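You operate a simulated robot arm through the tools that you are given. There is no shell and no other tool.

You run a simulated robot arm. Do the job below in one go: nothing can be reset, and whatever is moved stays where it is left.

Task
Put both nuts from the grey tray into their tin and close it.
Fine: the tin stands on the issue table; the tray is on the goods trolley.

The check looks at the end state, three seconds after you hand in, the way a careful person would. Anything else that was tipped, shoved, dropped, spilled or broken makes it a failure.

Robot
A 7-joint arm with a fingered hand, fixed in place. Base frame: the origin is on the floor under the middle of its stand, x ahead of it, y to its left, z up; the work surface is at about z = 820. Units: mm, degrees, N and s.
With the tool pointing down near the work surface it reaches from about 100 to 620 mm from the base axis. Its first joint turns from -115.0 to 115.0 degrees. Payload 3.1 kg.
The tool frame sits at the grasp point between the pads (the TCP): z along the fingers, y along the line on which they close. The tips reach 22 mm beyond it. The gripper opens to 112 mm; its body begins 60 mm behind the TCP. The gripper is a hand of 3 fingers: y runs from the thumb to the fingers, the wrist lies at [0, 0, -218] in the tool frame.
Orientation is told as [roll, pitch, yaw] about the base's x, y, z axes, in that order, counted from this pose: with the fingers straight down and closing along the base's y, the tool's x points along the base's -x, its y along +y and its z along -z.

Tools
- The arm moves only by the tool jog_arm. Its argument "deltas" is one flat list of numbers, 6 for each row, row after row: the shift along the base's x, y, z in units of 25 mm (1.0 is 25 mm), then the turn, a rotation vector about the base's x, y, z in units of 8 degrees (1.0 is 8 degrees). In form: [dx, dy, dz, rx, ry, rz, dx, dy, dz, rx, ry, rz, ...]. A call has 1 to 20 rows; each row shifts and turns the commanded pose from where the row before left it. A call with a number of a shift or a turn outside -1 to 1 is refused whole. Rows are played at 5 a second. More than 50 mm and 8.6 degrees between two rows, and nothing of the call is played. A pose out of reach is approached as far as the arm can. The call stops where the force on the tool passes 40 N (or 10 N more than at its start, if that is more) or the arm is blocked; 0.2 s more then pass. In this call time passes only in rows, and 0.2 s behind the last. It gives the time, the measured TCP pose, the force on the tool (base axes), the opening and the grip force at its end, in the units of the frame above (readings bear some noise), with the torque about the TCP (base axes, N m) and any sound that the robot's microphone picked up.
- Cameras (640 x 400 px; columns grow to the right, rows downward): "scene" is fixed at [219.2, -499.8, 1485.7]; the picture's right is [0.97, -0.26, 0.00], its down [-0.14, -0.52, -0.85] and it looks along [0.22, 0.82, -0.53] (base axes); focal length 324 px, centre (320, 200). "wrist" rides on the gripper at [66, 3, -80] in the tool frame; the picture's right is [-0.05, 1.00, 0.00], its down [-0.77, -0.04, -0.64] and it looks along [-0.64, -0.03, 0.77] (tool axes); focal length 275 px, centre (320, 200). There is no depth. A picture from a camera that has moved, and an enlarged one, comes with that camera's place and axes in the base frame and with its lens.
- capture(camera): a new picture of that camera. The clock stands still meanwhile.
- move_column(by): slides the trunk up (or, below 0, down) by that many mm; the arm rides with it, the base frame stays. It gives what a move gives, with no picture.
- curl_fingers(finger1, finger2, thumb_bend): sets how far each is bent, from 0 (flat) to 1 (curled in); at 0.3 the hand is open as for a grip, at 0.7 the pads meet at the TCP. One left out holds its place. A second passes; each finger stops where it meets its share of the squeeze, and holds until it gets a number again. It is the only way to open and close the hand. It gives what a move gives, with no picture; readings hold the bend of each and the force on the fingers (four entries, about 0 where the hand has none), thumb and palm.
- inspect(camera, box): a new picture of the part [left, top, right, bottom] of that camera's present view, enlarged. The clock stands still meanwhile.
- hand_in(): hands the job in; it is judged then, once.

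Places have to be worked out from the pictures, the camera data and where the tool is seen. Open the gripper and draw the arm clear of the work before you hand the job in, unless the task says otherwise.

The tools are called after ">>>" as name(argument=value, ...) on one line, values as JSON. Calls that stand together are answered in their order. jog_arm: Moves the arm, as the interface text tells. Its arguments: {"type":"object","properties":{"deltas":{"type":"array","items":{"type":"number"}}},"required":["deltas"]} The other tools are called the same way: move_column (by) moves the trunk up or down; curl_fingers (finger1, finger2, thumb_bend) moves the fingers one by one; capture (camera) takes a picture; inspect (camera, box) takes an enlarged picture of a part of a camera's view; hand_in () hands the job in.

At the start:

```text
time: 0.0
tcp_pos: [371.0, 199.1, 1225.2]
ee_rot: [-0.1, 0.0, 0.0]
wrist_force: [-0.2, 0.0, 0.2]
torque: [0.0, 0.0, 0.01]
gripper_width: 111.9
finger_force: 0.1
shape: jaw
bend: [0.3, 0.3, 0.3]
finger forces: [0.0, 0.0, 0.1, 0.0, 0.0, 0.0]
trunk travel left (down, up): [-850.0, 140.0]
```

scene: 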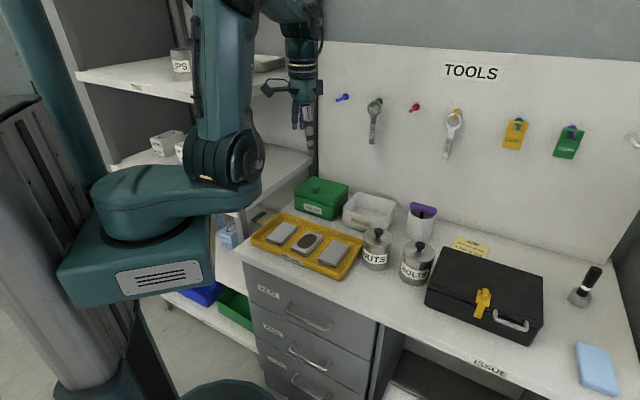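
wrist: 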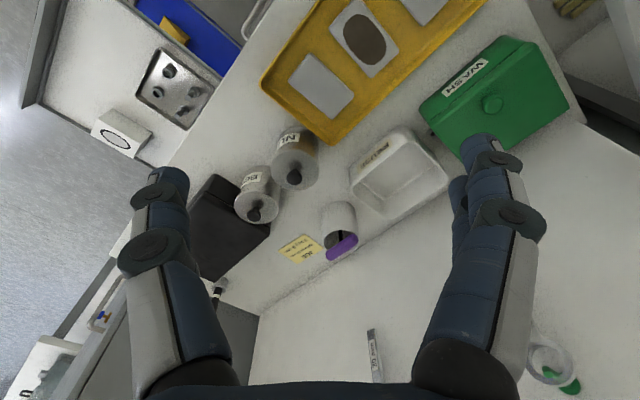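

I start by looking closer at the areas seen: the tray with small parts at the upper left of the wrist view, and the jars on the table in the scene view.

>>> inspect(camera="wrist", box=[80, 0, 280, 160])

>>> inspect(camera="wrist", box=[180, 100, 480, 290])

>>> inspect(camera="scene", box=[230, 160, 470, 310])

>>> inspect(camera="scene", box=[400, 200, 640, 400])

```text
2.50 times, centred on (180, 80) of wrist
camera zoom: at [304.7, 201.5, 1305.9], right [0.05, 1.0, 0.0], down [0.77, -0.04, 0.64], along [0.64, -0.03, -0.77], focal length 688 px, centre (670, 500)
```

zoom: 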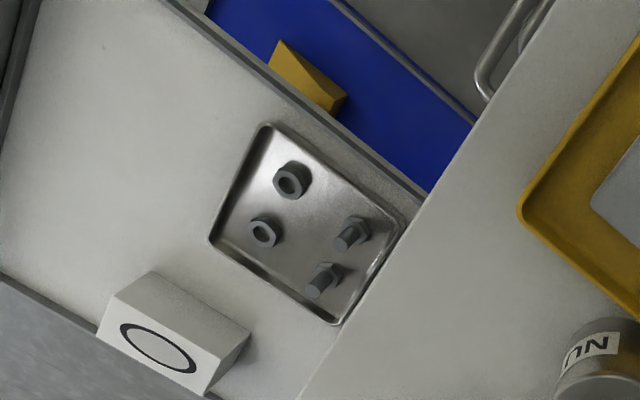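

```text
2.11 times, centred on (330, 195) of wrist
camera zoom: at [304.7, 201.5, 1305.9], right [0.05, 1.0, 0.0], down [0.77, -0.04, 0.64], along [0.64, -0.03, -0.77], focal length 580 px, centre (299, 210)
```

zoom: 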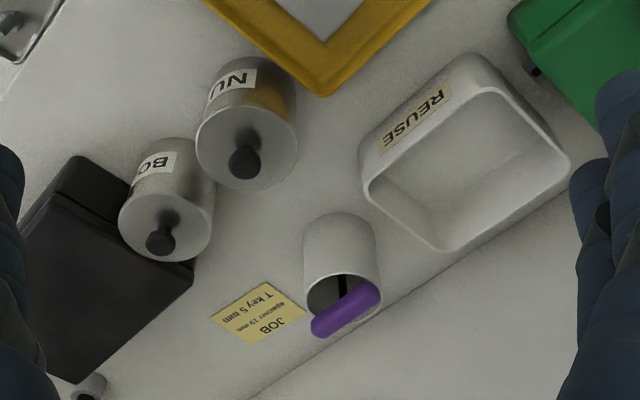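

```text
2.67 times, centred on (350, 235) of scene
camera zoom: at [219.2, -499.8, 1485.7], right [0.97, -0.26, 0.0], down [-0.14, -0.52, -0.85], along [0.22, 0.82, -0.53], focal length 864 px, centre (240, 107)
```

zoom: 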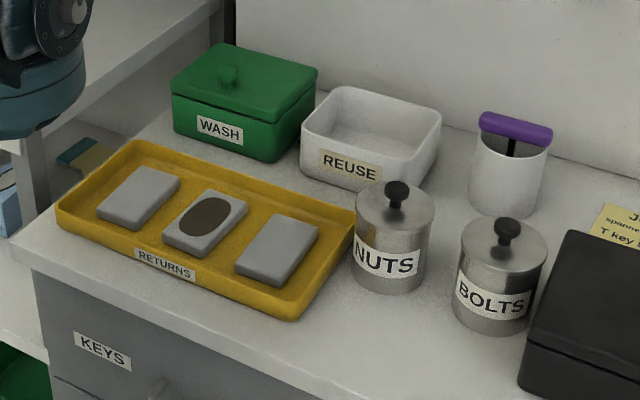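

```text
2.00 times, centred on (520, 300) of scene
camera zoom: at [219.2, -499.8, 1485.7], right [0.97, -0.26, 0.0], down [-0.14, -0.52, -0.85], along [0.22, 0.82, -0.53], focal length 648 px, centre (-80, 0)
```

zoom: 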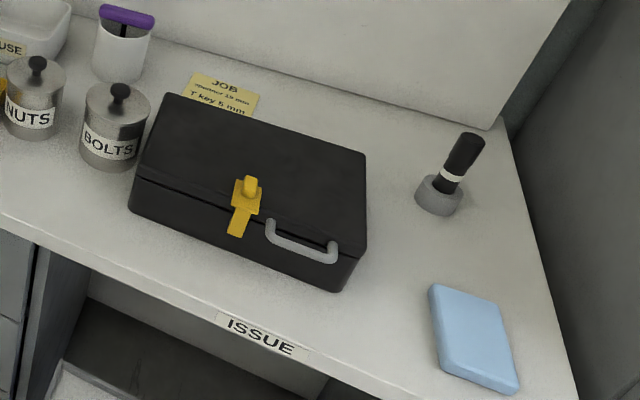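

The nuts tin triangulates to a knob at about [563, 147, 935]. The tray lies lower than the table, so I need a second view; I shift the hand 250 mm to -y at this height, which is clear.

>>> jog_arm(deltas=[0, -1, 0, 0, 0, 0, 0, -1, 0, 0, 0, 0, 0, -1, 0, 0, 0, 0, 0, -1, 0, 0, 0, 0, 0, -1, 0, 0, 0, 0, 0, -1, 0, 0, 0, 0, 0, -1, 0, 0, 0, 0, 0, -1, 0, 0, 0, 0, 0, -1, 0, 0, 0, 0, 0, -1, 0, 0, 0, 0])

>>> capture(camera="wrist")

>>> capture(camera="scene")

```text
time: 2.2
tcp_pos: [369.9, -52.1, 1226.1]
ee_rot: [0.0, -0.1, 0.0]
wrist_force: [0.2, 0.0, -0.8]
torque: [0.0, -0.02, 0.0]
gripper_width: 111.8
finger_force: 0.1
shape: jaw
bend: [0.3, 0.3, 0.3]
finger forces: [0.0, 0.0, 0.0, 0.0, 0.0, 0.0]
trunk travel left (down, up): [-850.0, 140.0]
```

```text
taken
camera wrist: at [304.4, -49.7, 1306.6], right [0.05, 1.0, 0.0], down [0.77, -0.04, 0.64], along [0.64, -0.03, -0.77], focal length 275 px, centre (320, 200)
```

wrist: 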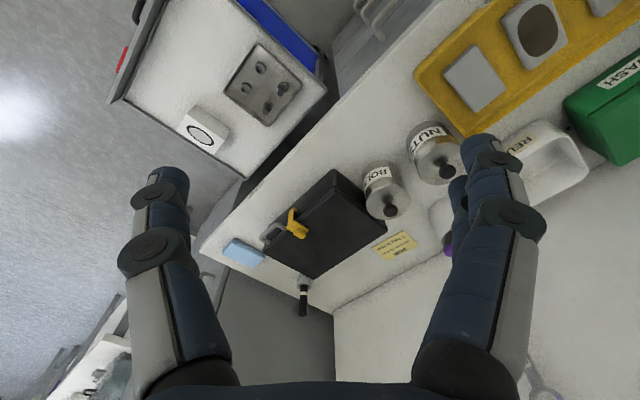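

```text
taken
```

scene: 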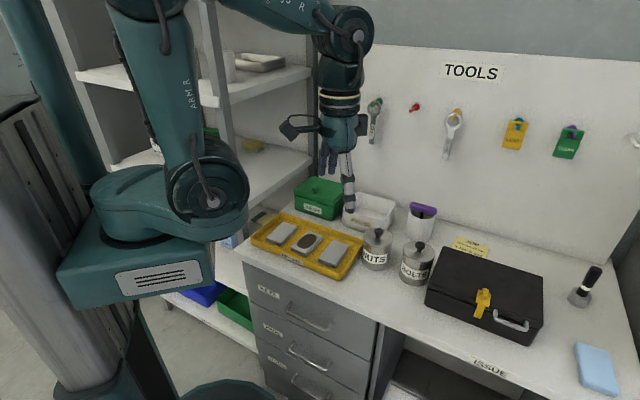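

Comparing both views puts the trolley tray near [563, -229] at z ≈ 430, well below the table. I zoom in to refine the tray, the nuts, the trolley edges and the tins.

>>> inspect(camera="wrist", box=[100, 0, 360, 160])

>>> inspect(camera="wrist", box=[215, 35, 315, 135])

>>> inspect(camera="wrist", box=[340, 100, 500, 230])

>>> inspect(camera="scene", box=[340, 190, 460, 300])

```text
2.46 times, centred on (230, 80) of wrist
camera zoom: at [304.4, -49.7, 1306.6], right [0.05, 1.0, 0.0], down [0.77, -0.04, 0.64], along [0.64, -0.03, -0.77], focal length 678 px, centre (542, 495)
```

zoom: 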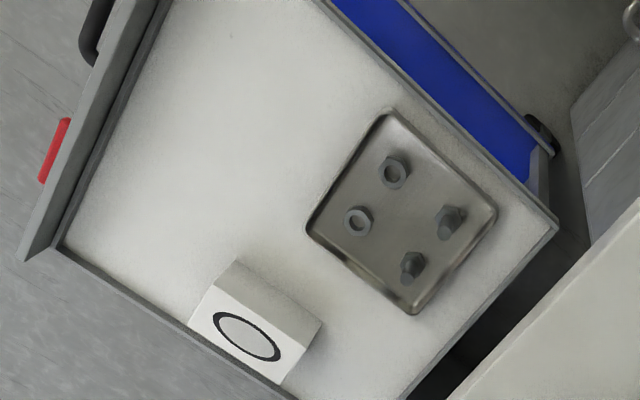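

```text
4.00 times, centred on (265, 85) of wrist
camera zoom: at [304.4, -49.7, 1306.6], right [0.05, 1.0, 0.0], down [0.77, -0.04, 0.64], along [0.64, -0.03, -0.77], focal length 1101 px, centre (540, 660)
```

zoom: 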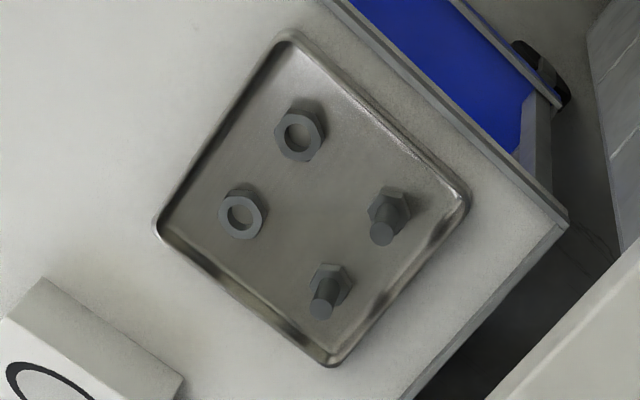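

```text
3.08 times, centred on (420, 165) of wrist
camera zoom: at [304.4, -49.7, 1306.6], right [0.05, 1.0, 0.0], down [0.77, -0.04, 0.64], along [0.64, -0.03, -0.77], focal length 847 px, centre (12, 308)
```

zoom: 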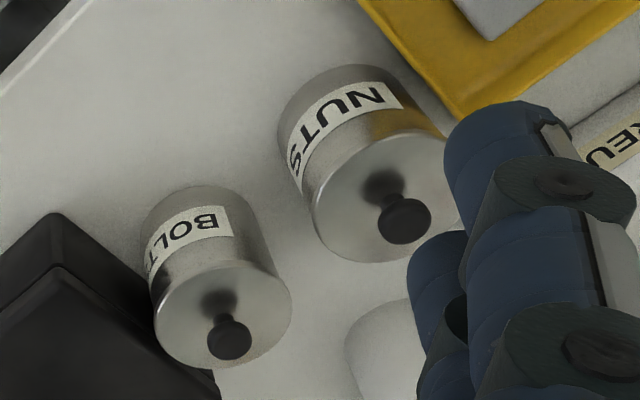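

```text
3.64 times, centred on (400, 245) of scene
camera zoom: at [219.2, -499.8, 1485.7], right [0.97, -0.26, 0.0], down [-0.14, -0.52, -0.85], along [0.22, 0.82, -0.53], focal length 1178 px, centre (29, 36)
```

zoom: 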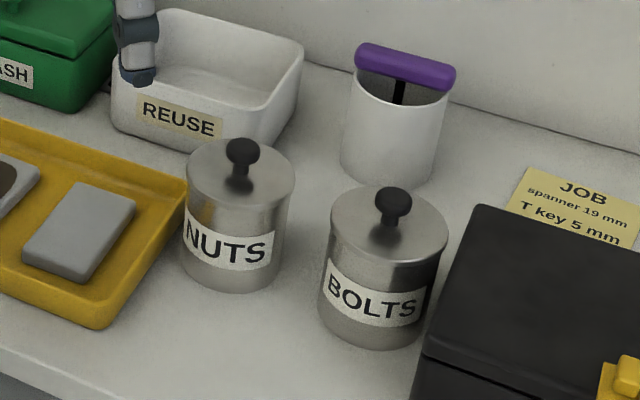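

The nuts come out near [500, -221] and [548, -271] with tops at z ≈ 505; the table edge runs along x + y ≈ 461. Now I look at the hand itself to learn the finger spacing.

>>> inspect(camera="wrist", box=[90, 120, 570, 400])

>>> inspect(camera="scene", box=[260, 60, 400, 230])

```text
1.33 times, centred on (330, 260) of wrist
camera zoom: at [304.4, -49.7, 1306.6], right [0.05, 1.0, 0.0], down [0.77, -0.04, 0.64], along [0.64, -0.03, -0.77], focal length 367 px, centre (307, 120)
```

zoom: 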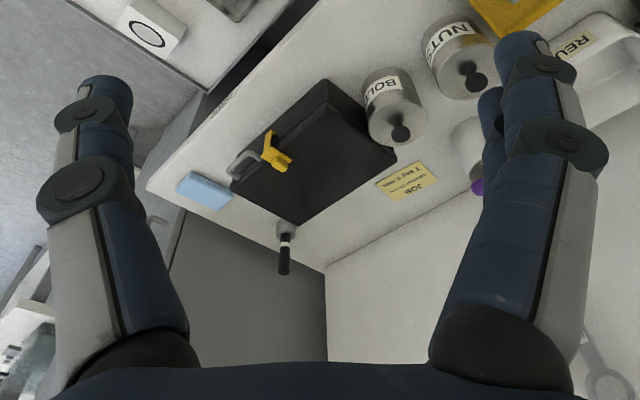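

```text
2.35 times, centred on (330, 145) of scene
camera zoom: at [219.2, -499.8, 1485.7], right [0.97, -0.26, 0.0], down [-0.14, -0.52, -0.85], along [0.22, 0.82, -0.53], focal length 762 px, centre (296, 329)
```

zoom: 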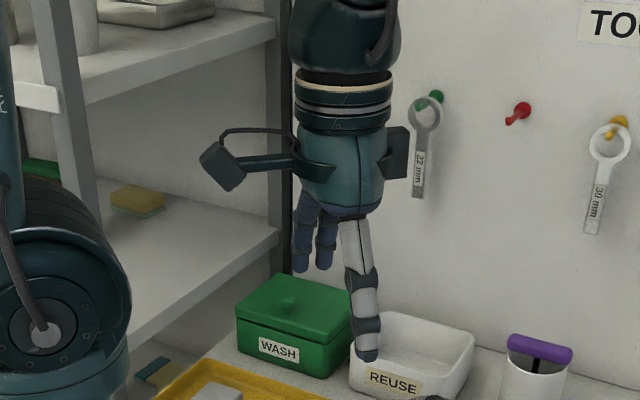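

The hand has a thumb on the -y side and two close fingers opposite. I narrow the opening so it can straddle a ~26 mm knob without touching the lid edges, then check the reading.

>>> curl_fingers(finger1=0.5, finger2=0.5, thumb_bend=0.5)

>>> jog_arm(deltas=[1, 1, 0, 0, 0, 0, 1, 1, 0, 0, 0, 0, 1, 1, 0, 0, 0, 0, 1, 1, -0.6, 0, 0, 0, 1, 1, -0.6, 0, 0, 0, 1, 1, -0.6, 0, 0, 0, 1, 1, -0.6, 0, 0, 0, 0.72, 0.88, -0.6, 0, 0, 0, 0, 0, -1, 0, 0, 0, 0, 0, -1, 0, 0, 0])

>>> capture(camera="wrist")

>>> capture(camera="scene")

```text
time: 3.2
tcp_pos: [372.4, -51.0, 1226.1]
ee_rot: [0.0, 0.1, -0.1]
wrist_force: [-0.5, 0.2, -0.2]
torque: [0.0, -0.03, 0.04]
gripper_width: 55.7
finger_force: 0.0
shape: fingers
bend: [0.5, 0.5, 0.5]
finger forces: [0.0, 0.0, 0.0, 0.1, 0.1, 0.0]
trunk travel left (down, up): [-850.0, 140.0]
```

```text
time: 5.4
tcp_pos: [567.2, 146.5, 1101.1]
ee_rot: [0.1, 0.0, 0.0]
wrist_force: [0.9, 0.3, 0.3]
torque: [-0.01, -0.04, 0.0]
gripper_width: 55.7
finger_force: 0.1
shape: fingers
bend: [0.5, 0.5, 0.5]
finger forces: [0.0, 0.0, 0.0, 0.0, 0.0, 0.0]
trunk travel left (down, up): [-850.0, 140.0]
```

```text
taken
camera wrist: at [501.8, 147.6, 1182.0], right [0.05, 1.0, 0.0], down [0.77, -0.04, 0.64], along [0.64, -0.03, -0.77], focal length 275 px, centre (320, 200)
```

wrist: 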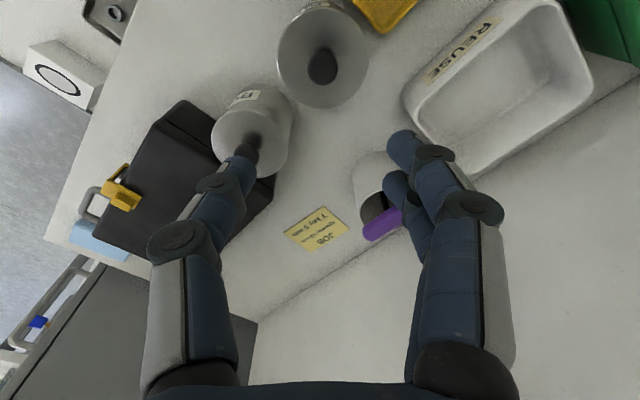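

```text
taken
```

scene: 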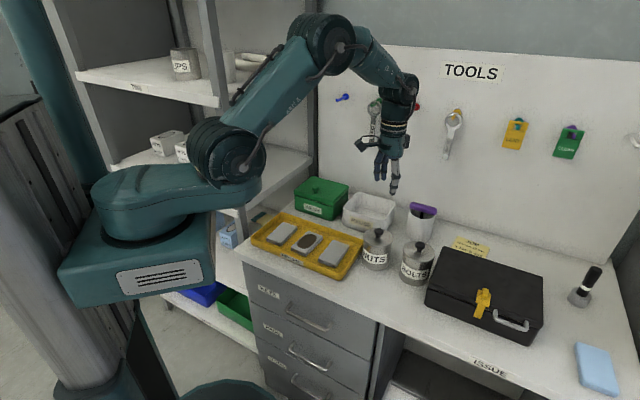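

The knob projects to about (563, 147), matching the triangulation; the TCP reads x ≈ 567. I descend to 60 mm above the knob and look again for the fine correction.

>>> jog_arm(deltas=[-0.16, 0, -1, 0, 0, 0, 0, 0, -1, 0, 0, 0, 0, 0, -1, 0, 0, 0, 0, 0, -1, 0, 0, 0, 0, 0, 0, 0, 0, 0])

>>> inspect(camera="wrist", box=[160, 20, 480, 220])

>>> inspect(camera="scene", box=[320, 130, 480, 300])

```text
time: 6.6
tcp_pos: [561.2, 147.7, 999.6]
ee_rot: [0.0, 0.1, -0.1]
wrist_force: [0.5, -1.2, -0.2]
torque: [-0.05, -0.01, 0.0]
gripper_width: 55.7
finger_force: 0.0
shape: fingers
bend: [0.5, 0.5, 0.5]
finger forces: [0.1, 0.0, 0.0, 0.0, 0.1, 0.1]
trunk travel left (down, up): [-850.0, 140.0]
```

```text
2.00 times, centred on (320, 120) of wrist
camera zoom: at [494.9, 150.5, 1080.8], right [0.05, 1.0, 0.0], down [0.77, -0.04, 0.64], along [0.64, -0.03, -0.77], focal length 551 px, centre (320, 360)
```

zoom: 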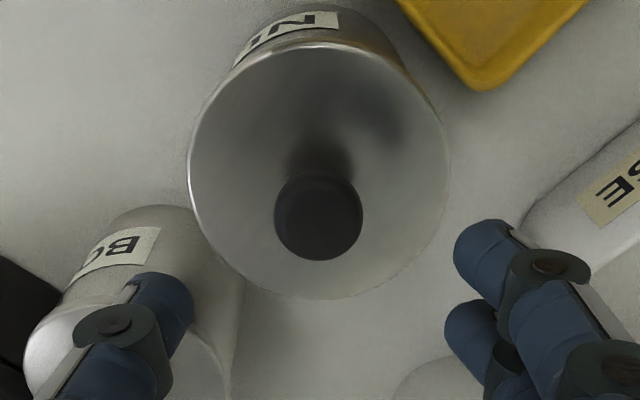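

```text
2.35 times, centred on (400, 215) of scene
camera zoom: at [219.2, -499.8, 1485.7], right [0.97, -0.26, 0.0], down [-0.14, -0.52, -0.85], along [0.22, 0.82, -0.53], focal length 762 px, centre (132, 165)
```

zoom: 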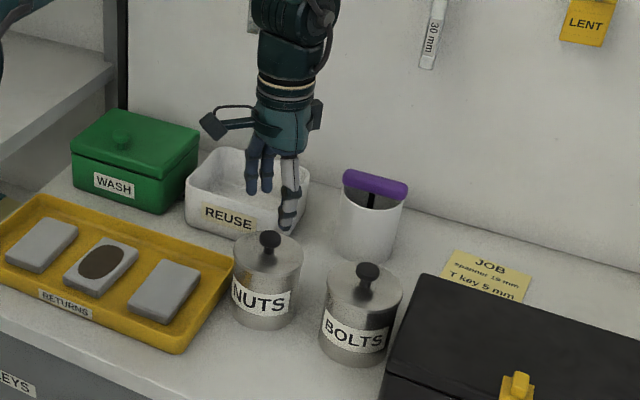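

The knob is at about (563.3, 147.2, 936), roughly 25 mm across. I shift 2 mm in x and descend so the pads straddle the ball.

>>> jog_arm(deltas=[0.09, -0.02, -0.6, 0, 0, 0, 0, 0, -0.6, 0, 0, 0, 0, 0, -0.5, 0, 0, 0, 0, 0, -0.5, 0, 0, 0, 0, 0, -0.3, 0, 0, 0, 0, 0, 0, 0, 0, 0, 0, 0, 0, 0, 0, 0])

>>> capture(camera="wrist")

>>> inspect(camera="scene", box=[320, 150, 460, 300])

```text
time: 8.2
tcp_pos: [562.3, 147.3, 939.4]
ee_rot: [0.1, -0.2, 0.0]
wrist_force: [3.1, -0.1, 14.6]
torque: [0.18, -0.03, -0.05]
gripper_width: 55.7
finger_force: 7.2
shape: fingers
bend: [0.5, 0.5, 0.5]
finger forces: [5.4, 3.9, 0.0, 0.0, 4.5, 0.0]
trunk travel left (down, up): [-850.0, 140.0]
```

```text
taken
camera wrist: at [495.1, 148.8, 1020.1], right [0.05, 1.0, 0.0], down [0.77, -0.04, 0.64], along [0.64, -0.03, -0.77], focal length 275 px, centre (320, 200)
```

wrist: 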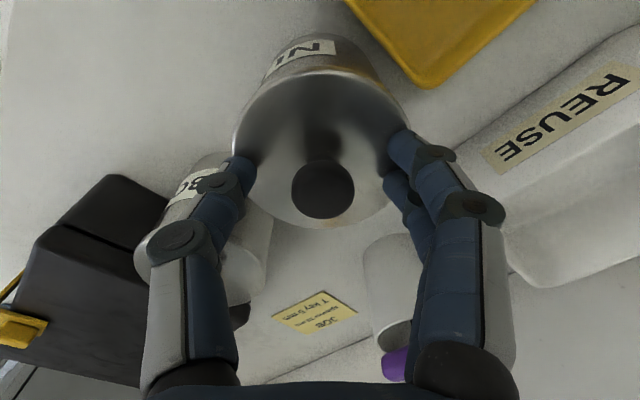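

```text
2.67 times, centred on (390, 225) of scene
camera zoom: at [219.2, -499.8, 1485.7], right [0.97, -0.26, 0.0], down [-0.14, -0.52, -0.85], along [0.22, 0.82, -0.53], focal length 864 px, centre (133, 133)
```

zoom: 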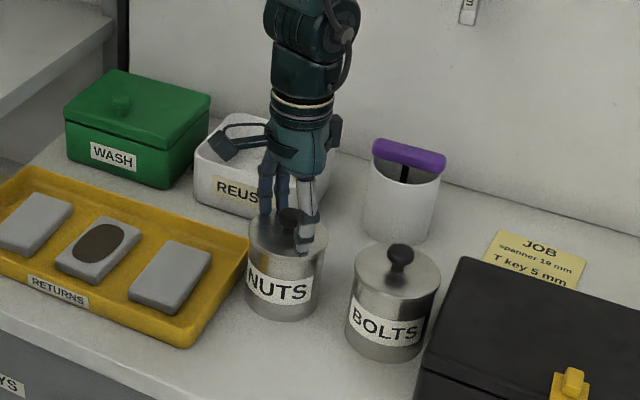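

The tips touched the lid top (about 15 N), so the lid is near z ≈ 917. I back off 4 mm and look closely at the knob between the fingers before closing.

>>> jog_arm(deltas=[0, 0, 0.18, 0, 0, 0, 0, 0, 0, 0, 0, 0])

>>> inspect(camera="wrist", box=[200, 100, 440, 250])

>>> inspect(camera="scene", box=[345, 200, 425, 280])

```text
time: 8.8
tcp_pos: [560.9, 146.2, 941.9]
ee_rot: [0.0, 0.1, -0.1]
wrist_force: [-0.2, 0.3, 0.6]
torque: [-0.01, -0.03, 0.02]
gripper_width: 55.2
finger_force: 0.1
shape: fingers
bend: [0.5, 0.5, 0.5]
finger forces: [0.1, 0.0, 0.0, 0.1, 0.1, 0.0]
trunk travel left (down, up): [-850.0, 140.0]
```

```text
2.67 times, centred on (320, 175) of wrist
camera zoom: at [495.1, 148.0, 1023.5], right [0.05, 1.0, 0.0], down [0.77, -0.04, 0.64], along [0.63, -0.03, -0.77], focal length 734 px, centre (320, 267)
```

zoom: 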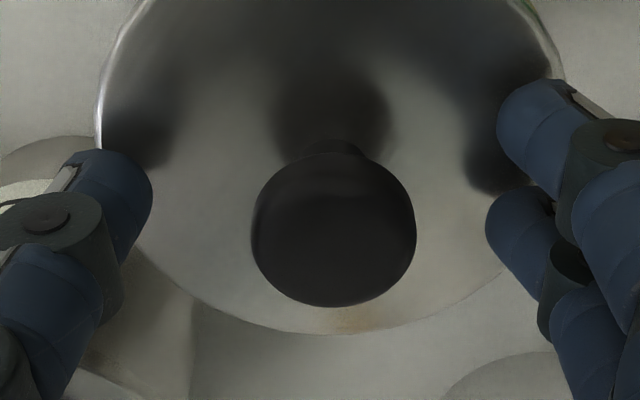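

```text
5.00 times, centred on (385, 240) of scene
camera zoom: at [219.2, -499.8, 1485.7], right [0.97, -0.26, 0.0], down [-0.14, -0.52, -0.85], along [0.22, 0.82, -0.53], focal length 1620 px, centre (-5, 0)
```

zoom: 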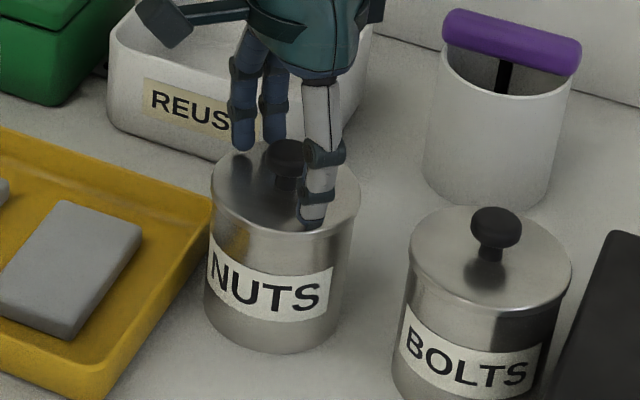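

The ball is centred at about (562, 147, 934), slightly toward the two fingers. I nudge +1.5 mm in y and +1 in x, then close gently in two stages.

>>> jog_arm(deltas=[0.04, 0.06, -0.04, 0, 0, 0, 0, 0, 0, 0, 0, 0])

>>> curl_fingers(finger1=0.58, finger2=0.58, thumb_bend=0.58)

>>> inspect(camera="wrist", box=[200, 100, 440, 250])

```text
time: 9.4
tcp_pos: [562.8, 146.5, 941.3]
ee_rot: [0.0, 0.0, 0.0]
wrist_force: [0.1, -0.6, -0.7]
torque: [0.02, -0.01, 0.03]
gripper_width: 55.5
finger_force: 0.1
shape: fingers
bend: [0.5, 0.5, 0.5]
finger forces: [0.0, 0.1, 0.0, 0.0, 0.0, 0.0]
trunk travel left (down, up): [-850.0, 140.0]
```

```text
time: 10.4
tcp_pos: [563.7, 147.1, 941.1]
ee_rot: [0.0, 0.0, 0.0]
wrist_force: [0.3, 0.3, 0.4]
torque: [0.03, -0.01, 0.01]
gripper_width: 35.9
finger_force: 0.0
shape: fingers
bend: [0.57, 0.57, 0.57]
finger forces: [0.1, 0.1, 0.1, 0.0, 0.0, 0.0]
trunk travel left (down, up): [-850.0, 140.0]
```

```text
2.67 times, centred on (320, 175) of wrist
camera zoom: at [497.0, 149.8, 1022.5], right [0.05, 1.0, 0.0], down [0.77, -0.04, 0.64], along [0.64, -0.03, -0.77], focal length 734 px, centre (320, 267)
```

zoom: 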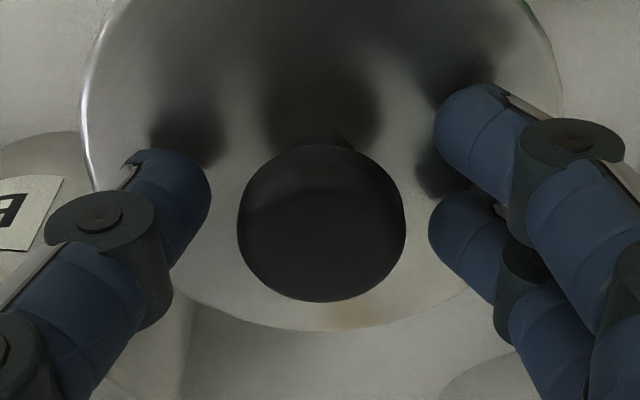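

The knob is centred between thumb and fingers with equal gaps. I close the grip on it.

>>> curl_fingers(finger1=0.7, finger2=0.7, thumb_bend=0.7)

>>> inspect(camera="wrist", box=[200, 100, 440, 250])

```text
time: 11.4
tcp_pos: [563.8, 147.3, 941.4]
ee_rot: [0.1, 0.0, 0.0]
wrist_force: [0.2, -0.8, -2.8]
torque: [0.04, 0.0, 0.01]
gripper_width: 15.7
finger_force: 6.4
shape: fingers
bend: [0.66, 0.64, 0.66]
finger forces: [2.8, 3.4, 0.0, 0.0, 6.7, 0.0]
trunk travel left (down, up): [-850.0, 140.0]
```

```text
2.67 times, centred on (320, 175) of wrist
camera zoom: at [497.2, 149.7, 1022.4], right [0.05, 1.0, 0.0], down [0.77, -0.04, 0.64], along [0.63, -0.03, -0.77], focal length 734 px, centre (320, 267)
```

zoom: 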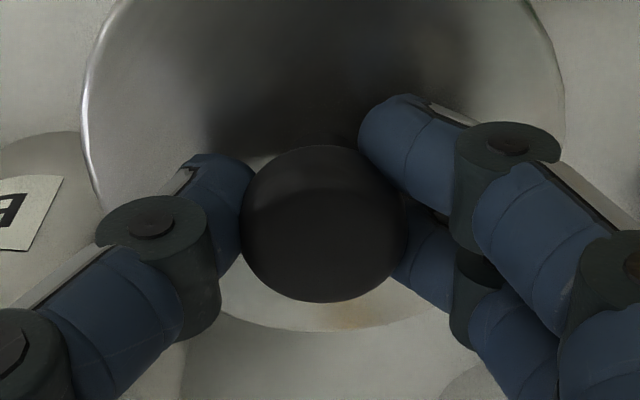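

The fingers are locked around and under the knob with about 6 N. I lift slowly to see whether the lid comes free by itself.

>>> jog_arm(deltas=[0, 0, 0.2, 0, 0, 0, 0, 0, 0.2, 0, 0, 0, 0, 0, 0.4, 0, 0, 0, 0, 0, 0, 0, 0, 0])

>>> inspect(camera="scene", box=[330, 180, 450, 290])

```text
time: 12.4
tcp_pos: [563.2, 148.3, 959.5]
ee_rot: [0.0, -0.1, 0.0]
wrist_force: [0.7, 0.0, -0.4]
torque: [0.0, 0.04, -0.01]
gripper_width: 15.6
finger_force: 6.9
shape: fingers
bend: [0.66, 0.64, 0.66]
finger forces: [3.1, 3.7, 0.0, 0.0, 6.8, 0.0]
trunk travel left (down, up): [-850.0, 140.0]
heard: snap
```

```text
3.64 times, centred on (390, 235) of scene
camera zoom: at [219.2, -499.8, 1485.7], right [0.97, -0.26, 0.0], down [-0.14, -0.52, -0.85], along [0.22, 0.82, -0.53], focal length 1178 px, centre (66, 73)
```

zoom: 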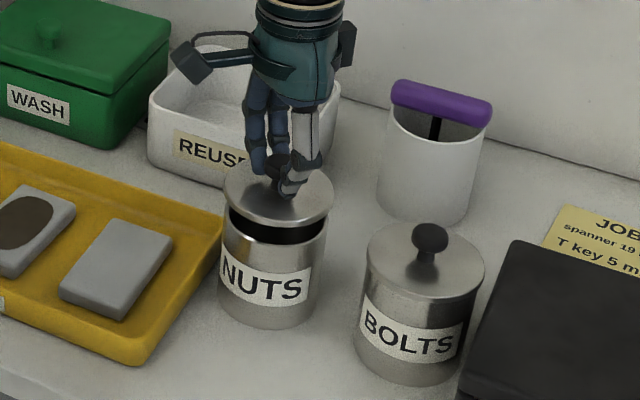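

A snap was heard and the lid is free: it is a press-fit that will need a push to close. I lift further and check the lid and tin.

>>> jog_arm(deltas=[0, 0, 0.6, 0, 0, 0, 0, 0, 0.8, 0, 0, 0, 0, 0, 0.8, 0, 0, 0, 0, 0, 0.6, 0, 0, 0, 0, 0, 0, 0, 0, 0])

>>> inspect(camera="scene", box=[330, 160, 450, 290])

>>> capture(camera="wrist")

```text
time: 13.6
tcp_pos: [563.5, 147.2, 1029.6]
ee_rot: [0.0, 0.0, 0.0]
wrist_force: [0.9, 0.6, -0.3]
torque: [-0.02, 0.01, -0.03]
gripper_width: 15.5
finger_force: 6.7
shape: fingers
bend: [0.66, 0.64, 0.66]
finger forces: [3.3, 3.7, 0.0, 0.1, 6.7, 0.0]
trunk travel left (down, up): [-850.0, 140.0]
```

```text
3.08 times, centred on (390, 225) of scene
camera zoom: at [219.2, -499.8, 1485.7], right [0.97, -0.26, 0.0], down [-0.14, -0.52, -0.85], along [0.22, 0.82, -0.53], focal length 997 px, centre (105, 123)
```

zoom: 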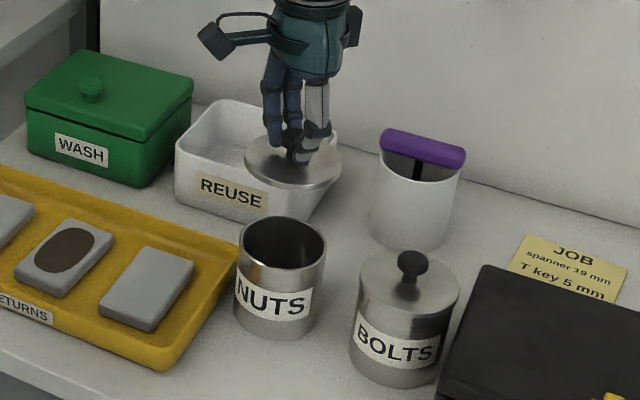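

```text
taken
camera wrist: at [496.5, 148.8, 1110.3], right [0.05, 1.0, 0.0], down [0.77, -0.04, 0.64], along [0.63, -0.03, -0.77], focal length 275 px, centre (320, 200)
```

wrist: 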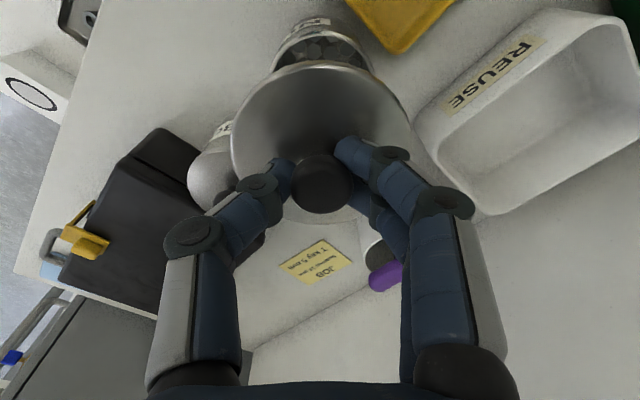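

The lid is held level and the tin stays put; other nuts are visible inside. I carry the lid to the free strip in front of the tins, around (528, 35), and descend partway.

>>> jog_arm(deltas=[-0.29, -0.9, 0, 0, 0, 0, -0.29, -0.9, 0, 0, 0, 0, -0.29, -0.9, 0, 0, 0, 0, -0.29, -0.9, 0, 0, 0, 0, -0.28, -0.88, 0, 0, 0, 0, 0, 0, -1, 0, 0, 0, 0, 0, -1, 0, 0, 0, 0, 0, -1, 0, 0, 0, 0, 0, -1, 0, 0, 0, 0, 0, -1, 0, 0, 0, 0, 0, -0.8, 0, 0, 0, 0, 0, 0, 0, 0, 0])

>>> inspect(camera="scene", box=[320, 190, 480, 320])

>>> capture(camera="wrist")

```text
time: 16.2
tcp_pos: [529.1, 34.6, 887.0]
ee_rot: [0.0, 0.0, 0.0]
wrist_force: [0.4, -0.2, -0.5]
torque: [-0.02, 0.0, 0.01]
gripper_width: 15.7
finger_force: 6.3
shape: fingers
bend: [0.66, 0.65, 0.66]
finger forces: [3.4, 3.9, 0.0, 0.1, 6.6, 0.0]
trunk travel left (down, up): [-850.0, 140.0]
```

```text
3.08 times, centred on (400, 255) of scene
camera zoom: at [219.2, -499.8, 1485.7], right [0.97, -0.26, 0.0], down [-0.14, -0.52, -0.85], along [0.22, 0.82, -0.53], focal length 997 px, centre (74, 31)
```

zoom: 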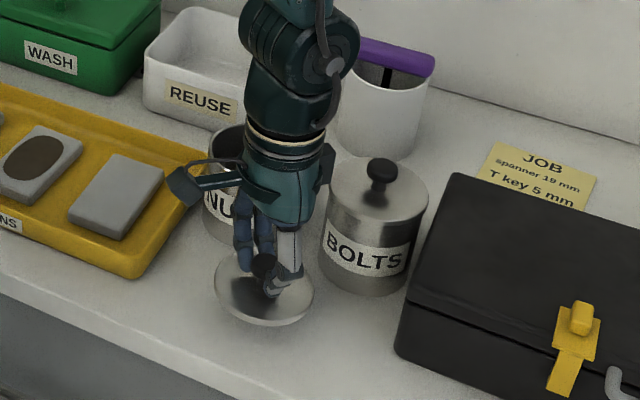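

```text
taken
camera wrist: at [462.9, 36.1, 968.2], right [0.05, 1.0, 0.0], down [0.77, -0.04, 0.64], along [0.64, -0.03, -0.77], focal length 275 px, centre (320, 200)
```

wrist: 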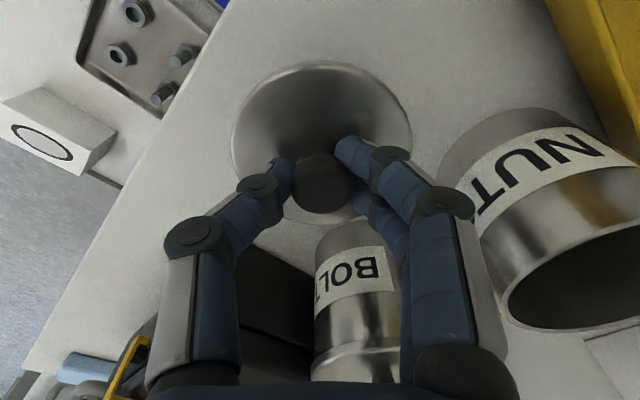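

The spot is free all around. I lower 20 mm, then continue in small steps until contact.

>>> jog_arm(deltas=[0, 0, -0.4, 0, 0, 0, 0, 0, -0.4, 0, 0, 0, 0, 0, 0, 0, 0, 0])

>>> inspect(camera="scene", box=[340, 230, 440, 320])

```text
time: 17.0
tcp_pos: [529.7, 34.7, 867.2]
ee_rot: [0.0, -0.1, 0.0]
wrist_force: [0.2, 0.9, 0.5]
torque: [0.01, 0.02, 0.01]
gripper_width: 15.3
finger_force: 7.1
shape: fingers
bend: [0.66, 0.65, 0.66]
finger forces: [3.4, 3.8, 0.0, 0.0, 6.7, 0.1]
trunk travel left (down, up): [-850.0, 140.0]
```

```text
4.44 times, centred on (390, 275) of scene
camera zoom: at [219.2, -499.8, 1485.7], right [0.97, -0.26, 0.0], down [-0.14, -0.52, -0.85], along [0.22, 0.82, -0.53], focal length 1440 px, centre (9, -133)
```

zoom: 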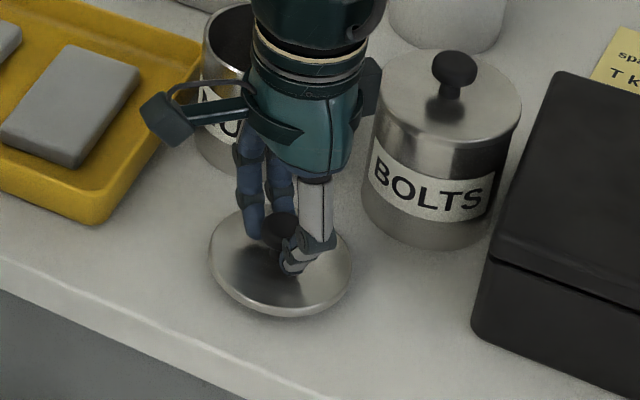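

The lid is just above the table, judging by its shadow. I step down 5 mm and read the force.

>>> jog_arm(deltas=[0, 0, -0.1, 0, 0, 0, 0, 0, -0.1, 0, 0, 0, 0, 0, 0, 0, 0, 0])

```text
time: 17.8
tcp_pos: [528.8, 35.5, 860.8]
ee_rot: [0.0, 0.0, -0.1]
wrist_force: [0.2, 0.7, 2.4]
torque: [0.0, -0.01, 0.04]
gripper_width: 15.2
finger_force: 7.5
shape: fingers
bend: [0.66, 0.65, 0.66]
finger forces: [3.7, 4.2, 0.1, 0.0, 7.1, 0.1]
trunk travel left (down, up): [-850.0, 140.0]
```

A first trace of contact (2.4 N). One more small step to seat it before releasing.

>>> jog_arm(deltas=[0, 0, -0.05, 0, 0, 0, 0, 0, 0, 0, 0, 0])

```text
time: 18.4
tcp_pos: [528.4, 35.4, 860.1]
ee_rot: [-0.1, -0.1, 0.0]
wrist_force: [0.9, 0.0, 4.7]
torque: [0.01, -0.04, 0.01]
gripper_width: 15.5
finger_force: 8.0
shape: fingers
bend: [0.66, 0.65, 0.67]
finger forces: [3.7, 4.7, 0.0, 0.1, 7.7, 0.1]
trunk travel left (down, up): [-850.0, 140.0]
```

The lid rests on the table at about 5 N. I open the fingers just enough to free the knob.

>>> curl_fingers(finger1=0.56, finger2=0.56, thumb_bend=0.56)

>>> inspect(camera="wrist", box=[200, 100, 440, 250])

```text
time: 19.4
tcp_pos: [527.9, 34.4, 860.4]
ee_rot: [-0.1, 0.0, 0.1]
wrist_force: [0.1, 0.0, 0.1]
torque: [-0.03, 0.04, -0.02]
gripper_width: 37.6
finger_force: 0.0
shape: fingers
bend: [0.56, 0.56, 0.56]
finger forces: [0.1, 0.1, 0.0, 0.1, 0.0, 0.1]
trunk travel left (down, up): [-850.0, 140.0]
```

```text
2.67 times, centred on (320, 175) of wrist
camera zoom: at [462.1, 37.6, 940.7], right [0.05, 1.0, 0.0], down [0.77, -0.04, 0.64], along [0.64, -0.03, -0.77], focal length 734 px, centre (320, 267)
```

zoom: 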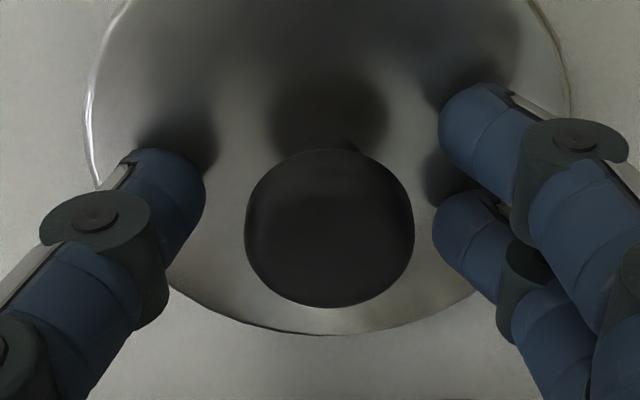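

The knob is free and the lid sits in place. I raise the open hand well above the tins, then swing over the trolley while turning the hand 45° so the grip will line up with the tray's sides.

>>> jog_arm(deltas=[0, 0, 0.4, 0, 0, 0, 0, 0, 0.8, 0, 0, 0, 0, 0, 1, 0, 0, 0, 0, 0, 1, 0, 0, 0, 0, 0, 1, 0, 0, 0, 0, 0, 1, 0, 0, 0, 0, 0, 1, 0, 0, 0, 0, 0, 0, 0, 0, 0])

>>> inspect(camera="scene", box=[330, 200, 450, 320])

>>> capture(camera="wrist")

```text
time: 21.2
tcp_pos: [526.7, 34.3, 1015.3]
ee_rot: [0.0, 0.0, -0.1]
wrist_force: [0.3, -0.1, 0.2]
torque: [-0.01, 0.01, 0.01]
gripper_width: 37.5
finger_force: 0.0
shape: fingers
bend: [0.56, 0.56, 0.56]
finger forces: [0.0, 0.1, 0.1, 0.0, 0.0, 0.0]
trunk travel left (down, up): [-850.0, 140.0]
```

```text
3.33 times, centred on (390, 260) of scene
camera zoom: at [219.2, -499.8, 1485.7], right [0.97, -0.26, 0.0], down [-0.14, -0.52, -0.85], along [0.22, 0.82, -0.53], focal length 1080 px, centre (87, 0)
```

zoom: 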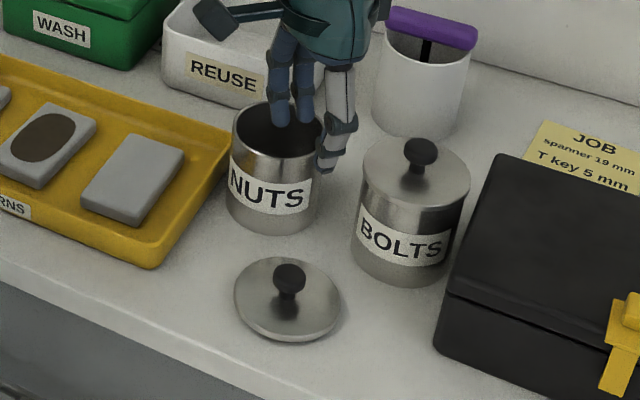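

```text
taken
camera wrist: at [460.9, 36.5, 1095.3], right [0.05, 1.0, 0.0], down [0.77, -0.04, 0.64], along [0.63, -0.03, -0.77], focal length 275 px, centre (320, 200)
```

wrist: 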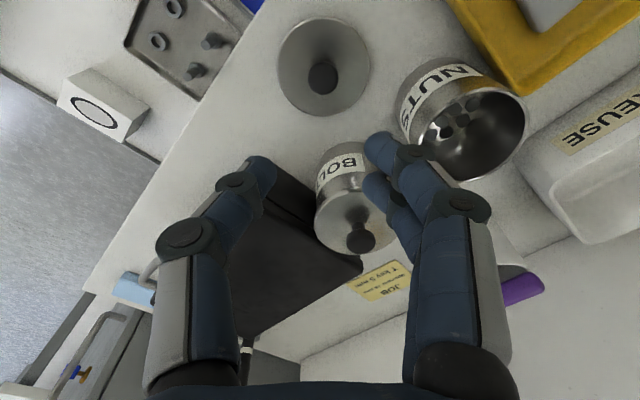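

The lid lies flat on the table clear of everything, and the tin shows a few nuts inside. Now I swing over nut 1 at about (500, -221), turning the hand +45° on the way.

>>> jog_arm(deltas=[-0.1, -0.93, 0, 0, 0, 0.511, -0.1, -0.93, 0, 0, 0, 0.511, -0.1, -0.93, 0, 0, 0, 0.511, -0.1, -0.93, 0, 0, 0, 0.511, -0.1, -0.93, 0, 0, 0, 0.511, -0.1, -0.93, 0, 0, 0, 0.511, -0.1, -0.93, 0, 0, 0, 0.512, -0.1, -0.93, 0, 0, 0, 0.512, -0.1, -0.93, 0, 0, 0, 0.512, -0.1, -0.93, 0, 0, 0, 0.512, -0.1, -0.93, 0, 0, 0, 0.511, 0, 0, 0, 0, 0, 0])

>>> capture(camera="wrist")

>>> capture(camera="scene")

```text
time: 23.8
tcp_pos: [499.7, -218.9, 1014.7]
ee_rot: [0.1, 0.0, 45.1]
wrist_force: [0.0, 0.8, -0.2]
torque: [-0.02, 0.02, -0.02]
gripper_width: 37.4
finger_force: 0.1
shape: fingers
bend: [0.56, 0.56, 0.56]
finger forces: [0.1, 0.1, 0.0, 0.1, 0.0, 0.0]
trunk travel left (down, up): [-850.0, 140.0]
```

```text
taken
camera wrist: at [450.9, -264.3, 1096.0], right [-0.67, 0.74, 0.0], down [0.57, 0.52, 0.64], along [0.47, 0.43, -0.77], focal length 275 px, centre (320, 200)
```

wrist: 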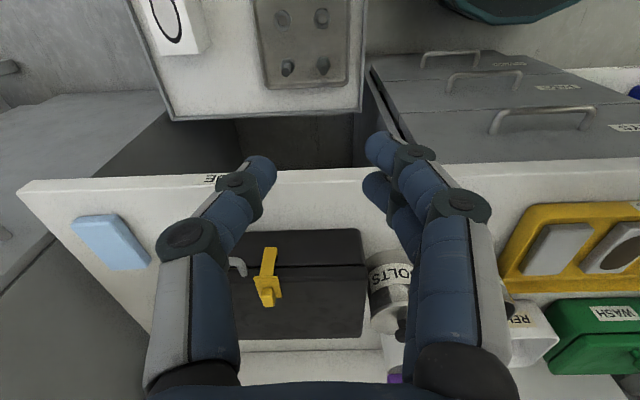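

```text
taken
```

scene: 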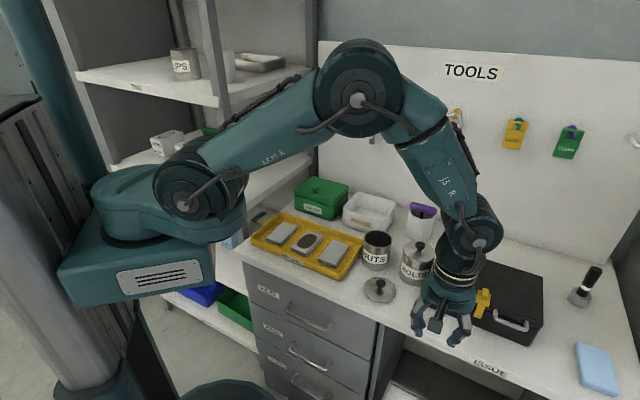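

The tray lies straight below: nut 1 projects to about (497, -220), nut 2 to (544, -272). I lower the trunk in stages, first 200 mm, and check the clearances.

>>> move_column(by=-200)

>>> capture(camera="scene")

>>> capture(camera="wrist")

```text
time: 26.0
tcp_pos: [499.8, -220.4, 815.5]
ee_rot: [0.1, 0.0, 45.0]
wrist_force: [0.2, 0.3, 0.3]
torque: [0.02, 0.01, -0.02]
gripper_width: 37.7
finger_force: 0.0
shape: fingers
bend: [0.56, 0.56, 0.56]
finger forces: [0.0, 0.0, 0.1, 0.0, 0.1, 0.1]
trunk travel left (down, up): [-650.0, 340.0]
```

```text
taken
```

scene: 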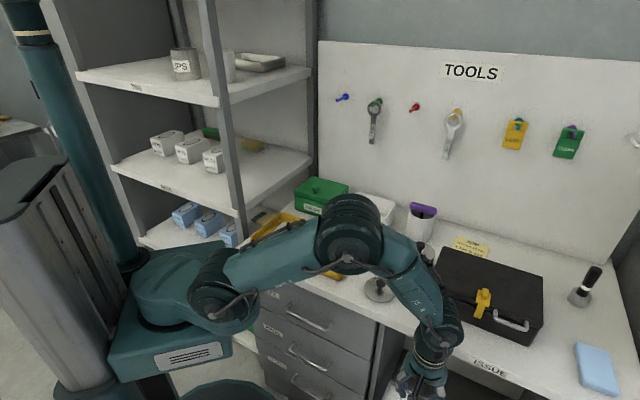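

```text
taken
camera wrist: at [450.6, -264.5, 896.0], right [-0.67, 0.74, 0.0], down [0.57, 0.52, 0.64], along [0.47, 0.43, -0.77], focal length 275 px, centre (320, 200)
```

wrist: 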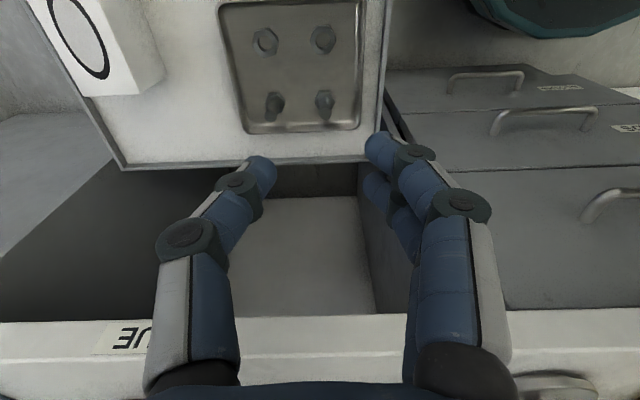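

All clear: the hand stays over the tray side of the table edge and the arm is away from the cabinet. I lower another 130 mm.

>>> move_column(by=-130)

>>> capture(camera="wrist")

>>> capture(camera="scene")

```text
time: 27.6
tcp_pos: [499.5, -218.9, 685.0]
ee_rot: [0.0, 0.0, 45.1]
wrist_force: [0.0, -0.5, -0.3]
torque: [0.0, -0.01, 0.0]
gripper_width: 37.3
finger_force: 0.1
shape: fingers
bend: [0.56, 0.56, 0.56]
finger forces: [0.0, 0.1, 0.1, 0.1, 0.1, 0.0]
trunk travel left (down, up): [-520.0, 470.0]
```

```text
taken
camera wrist: at [450.6, -264.5, 766.0], right [-0.67, 0.74, 0.0], down [0.57, 0.52, 0.64], along [0.47, 0.43, -0.77], focal length 275 px, centre (320, 200)
```

wrist: 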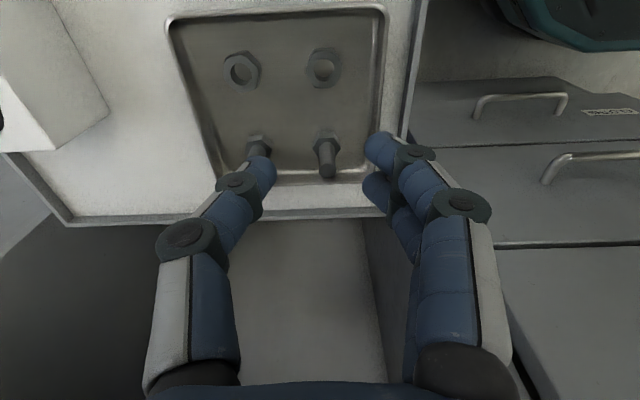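

```text
taken
```

scene: 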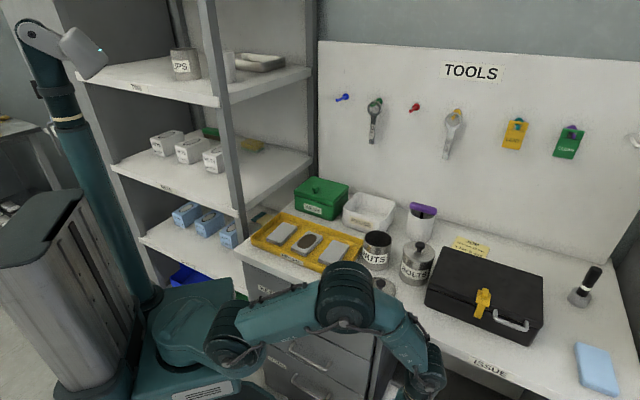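

The nuts are clearly visible beneath the hand. I zoom to see the hexagon orientation and the tray walls.

>>> inspect(camera="wrist", box=[160, 0, 420, 180])

```text
2.22 times, centred on (290, 90) of wrist
camera zoom: at [450.6, -264.5, 766.0], right [-0.67, 0.74, 0.0], down [0.57, 0.52, 0.64], along [0.47, 0.43, -0.77], focal length 612 px, centre (387, 444)
```

zoom: 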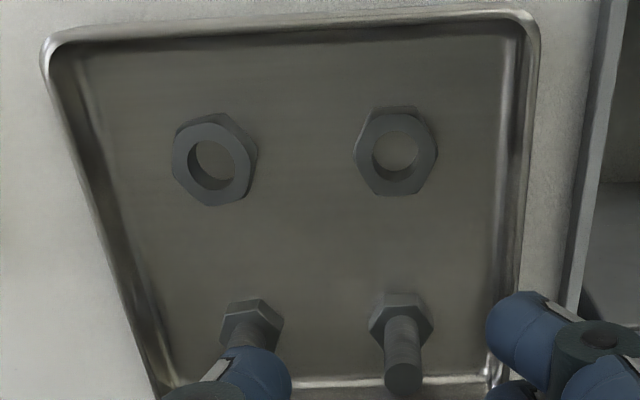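

Nut 1's flats face about 30° off the present closing line, so I turn the hand back 30° (to yaw 15), which also keeps both sides clear of the tray walls. I move over nut 1 and descend to z ≈ 565.

>>> jog_arm(deltas=[-0.1, 0, -0.96, 0, 0, -0.75, 0, 0, -0.96, 0, 0, -0.75, 0, 0, -0.96, 0, 0, -0.75, 0, 0, -0.96, 0, 0, -0.75, 0, 0, -0.96, 0, 0, -0.75, 0, 0, 0, 0, 0, 0])

>>> capture(camera="wrist")

>>> inspect(camera="wrist", box=[200, 40, 440, 190])

```text
time: 28.9
tcp_pos: [498.6, -217.9, 566.2]
ee_rot: [-0.1, -0.1, 14.9]
wrist_force: [0.9, 0.4, -0.2]
torque: [-0.01, -0.01, -0.01]
gripper_width: 37.4
finger_force: 0.0
shape: fingers
bend: [0.56, 0.56, 0.56]
finger forces: [0.0, 0.0, 0.1, 0.0, 0.0, 0.0]
trunk travel left (down, up): [-520.0, 470.0]
```

```text
taken
camera wrist: at [434.1, -234.0, 646.3], right [-0.21, 0.98, 0.0], down [0.75, 0.16, 0.64], along [0.62, 0.14, -0.77], focal length 275 px, centre (320, 200)
```

wrist: 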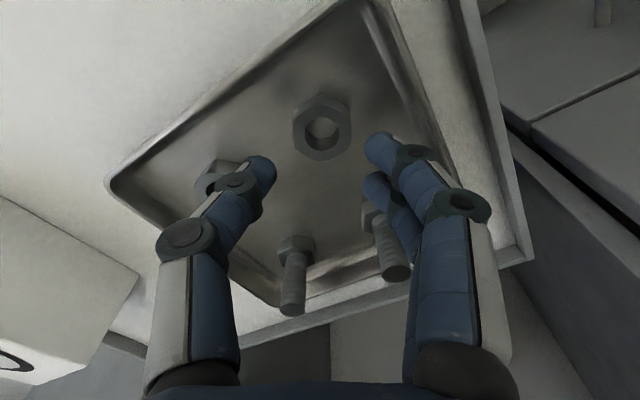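

```text
2.67 times, centred on (320, 115) of wrist
camera zoom: at [434.1, -234.0, 646.3], right [-0.21, 0.98, 0.0], down [0.75, 0.16, 0.64], along [0.62, 0.14, -0.77], focal length 734 px, centre (320, 427)
```

zoom: 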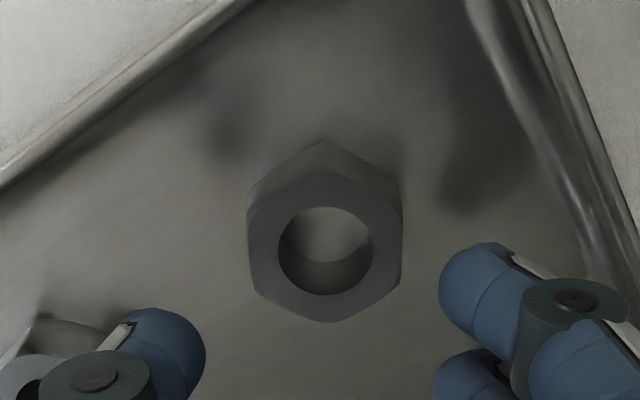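

The flats now face the fingers squarely, with the nut within 1 mm of centre sideways. I nudge that and descend 25 mm to judge height and wall clearance again.

>>> jog_arm(deltas=[0.0, 0.035, -0.5, 0, 0, 0, 0, 0, -0.5, 0, 0, 0, 0, 0, 0, 0, 0, 0])

>>> capture(camera="wrist")

>>> inspect(camera="wrist", box=[200, 60, 440, 210])

```text
time: 29.8
tcp_pos: [499.0, -216.9, 539.5]
ee_rot: [0.0, 0.0, 15.1]
wrist_force: [0.2, 0.1, 0.0]
torque: [0.01, -0.02, -0.01]
gripper_width: 37.8
finger_force: 0.0
shape: fingers
bend: [0.56, 0.56, 0.56]
finger forces: [0.0, 0.1, 0.1, 0.0, 0.0, 0.0]
trunk travel left (down, up): [-520.0, 470.0]
```

```text
taken
camera wrist: at [433.3, -232.2, 620.7], right [-0.21, 0.98, 0.0], down [0.75, 0.17, 0.64], along [0.62, 0.14, -0.77], focal length 275 px, centre (320, 200)
```

wrist: 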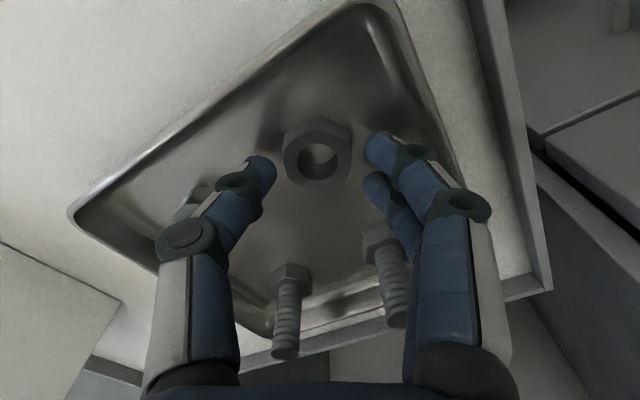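

```text
2.67 times, centred on (320, 135) of wrist
camera zoom: at [433.3, -232.2, 620.7], right [-0.21, 0.98, 0.0], down [0.75, 0.17, 0.64], along [0.62, 0.14, -0.77], focal length 734 px, centre (320, 373)
```

zoom: 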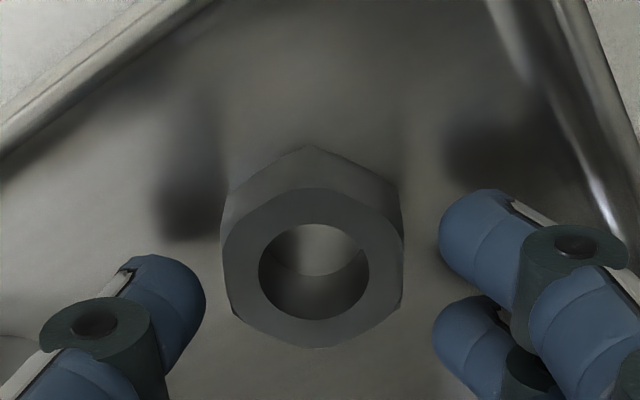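

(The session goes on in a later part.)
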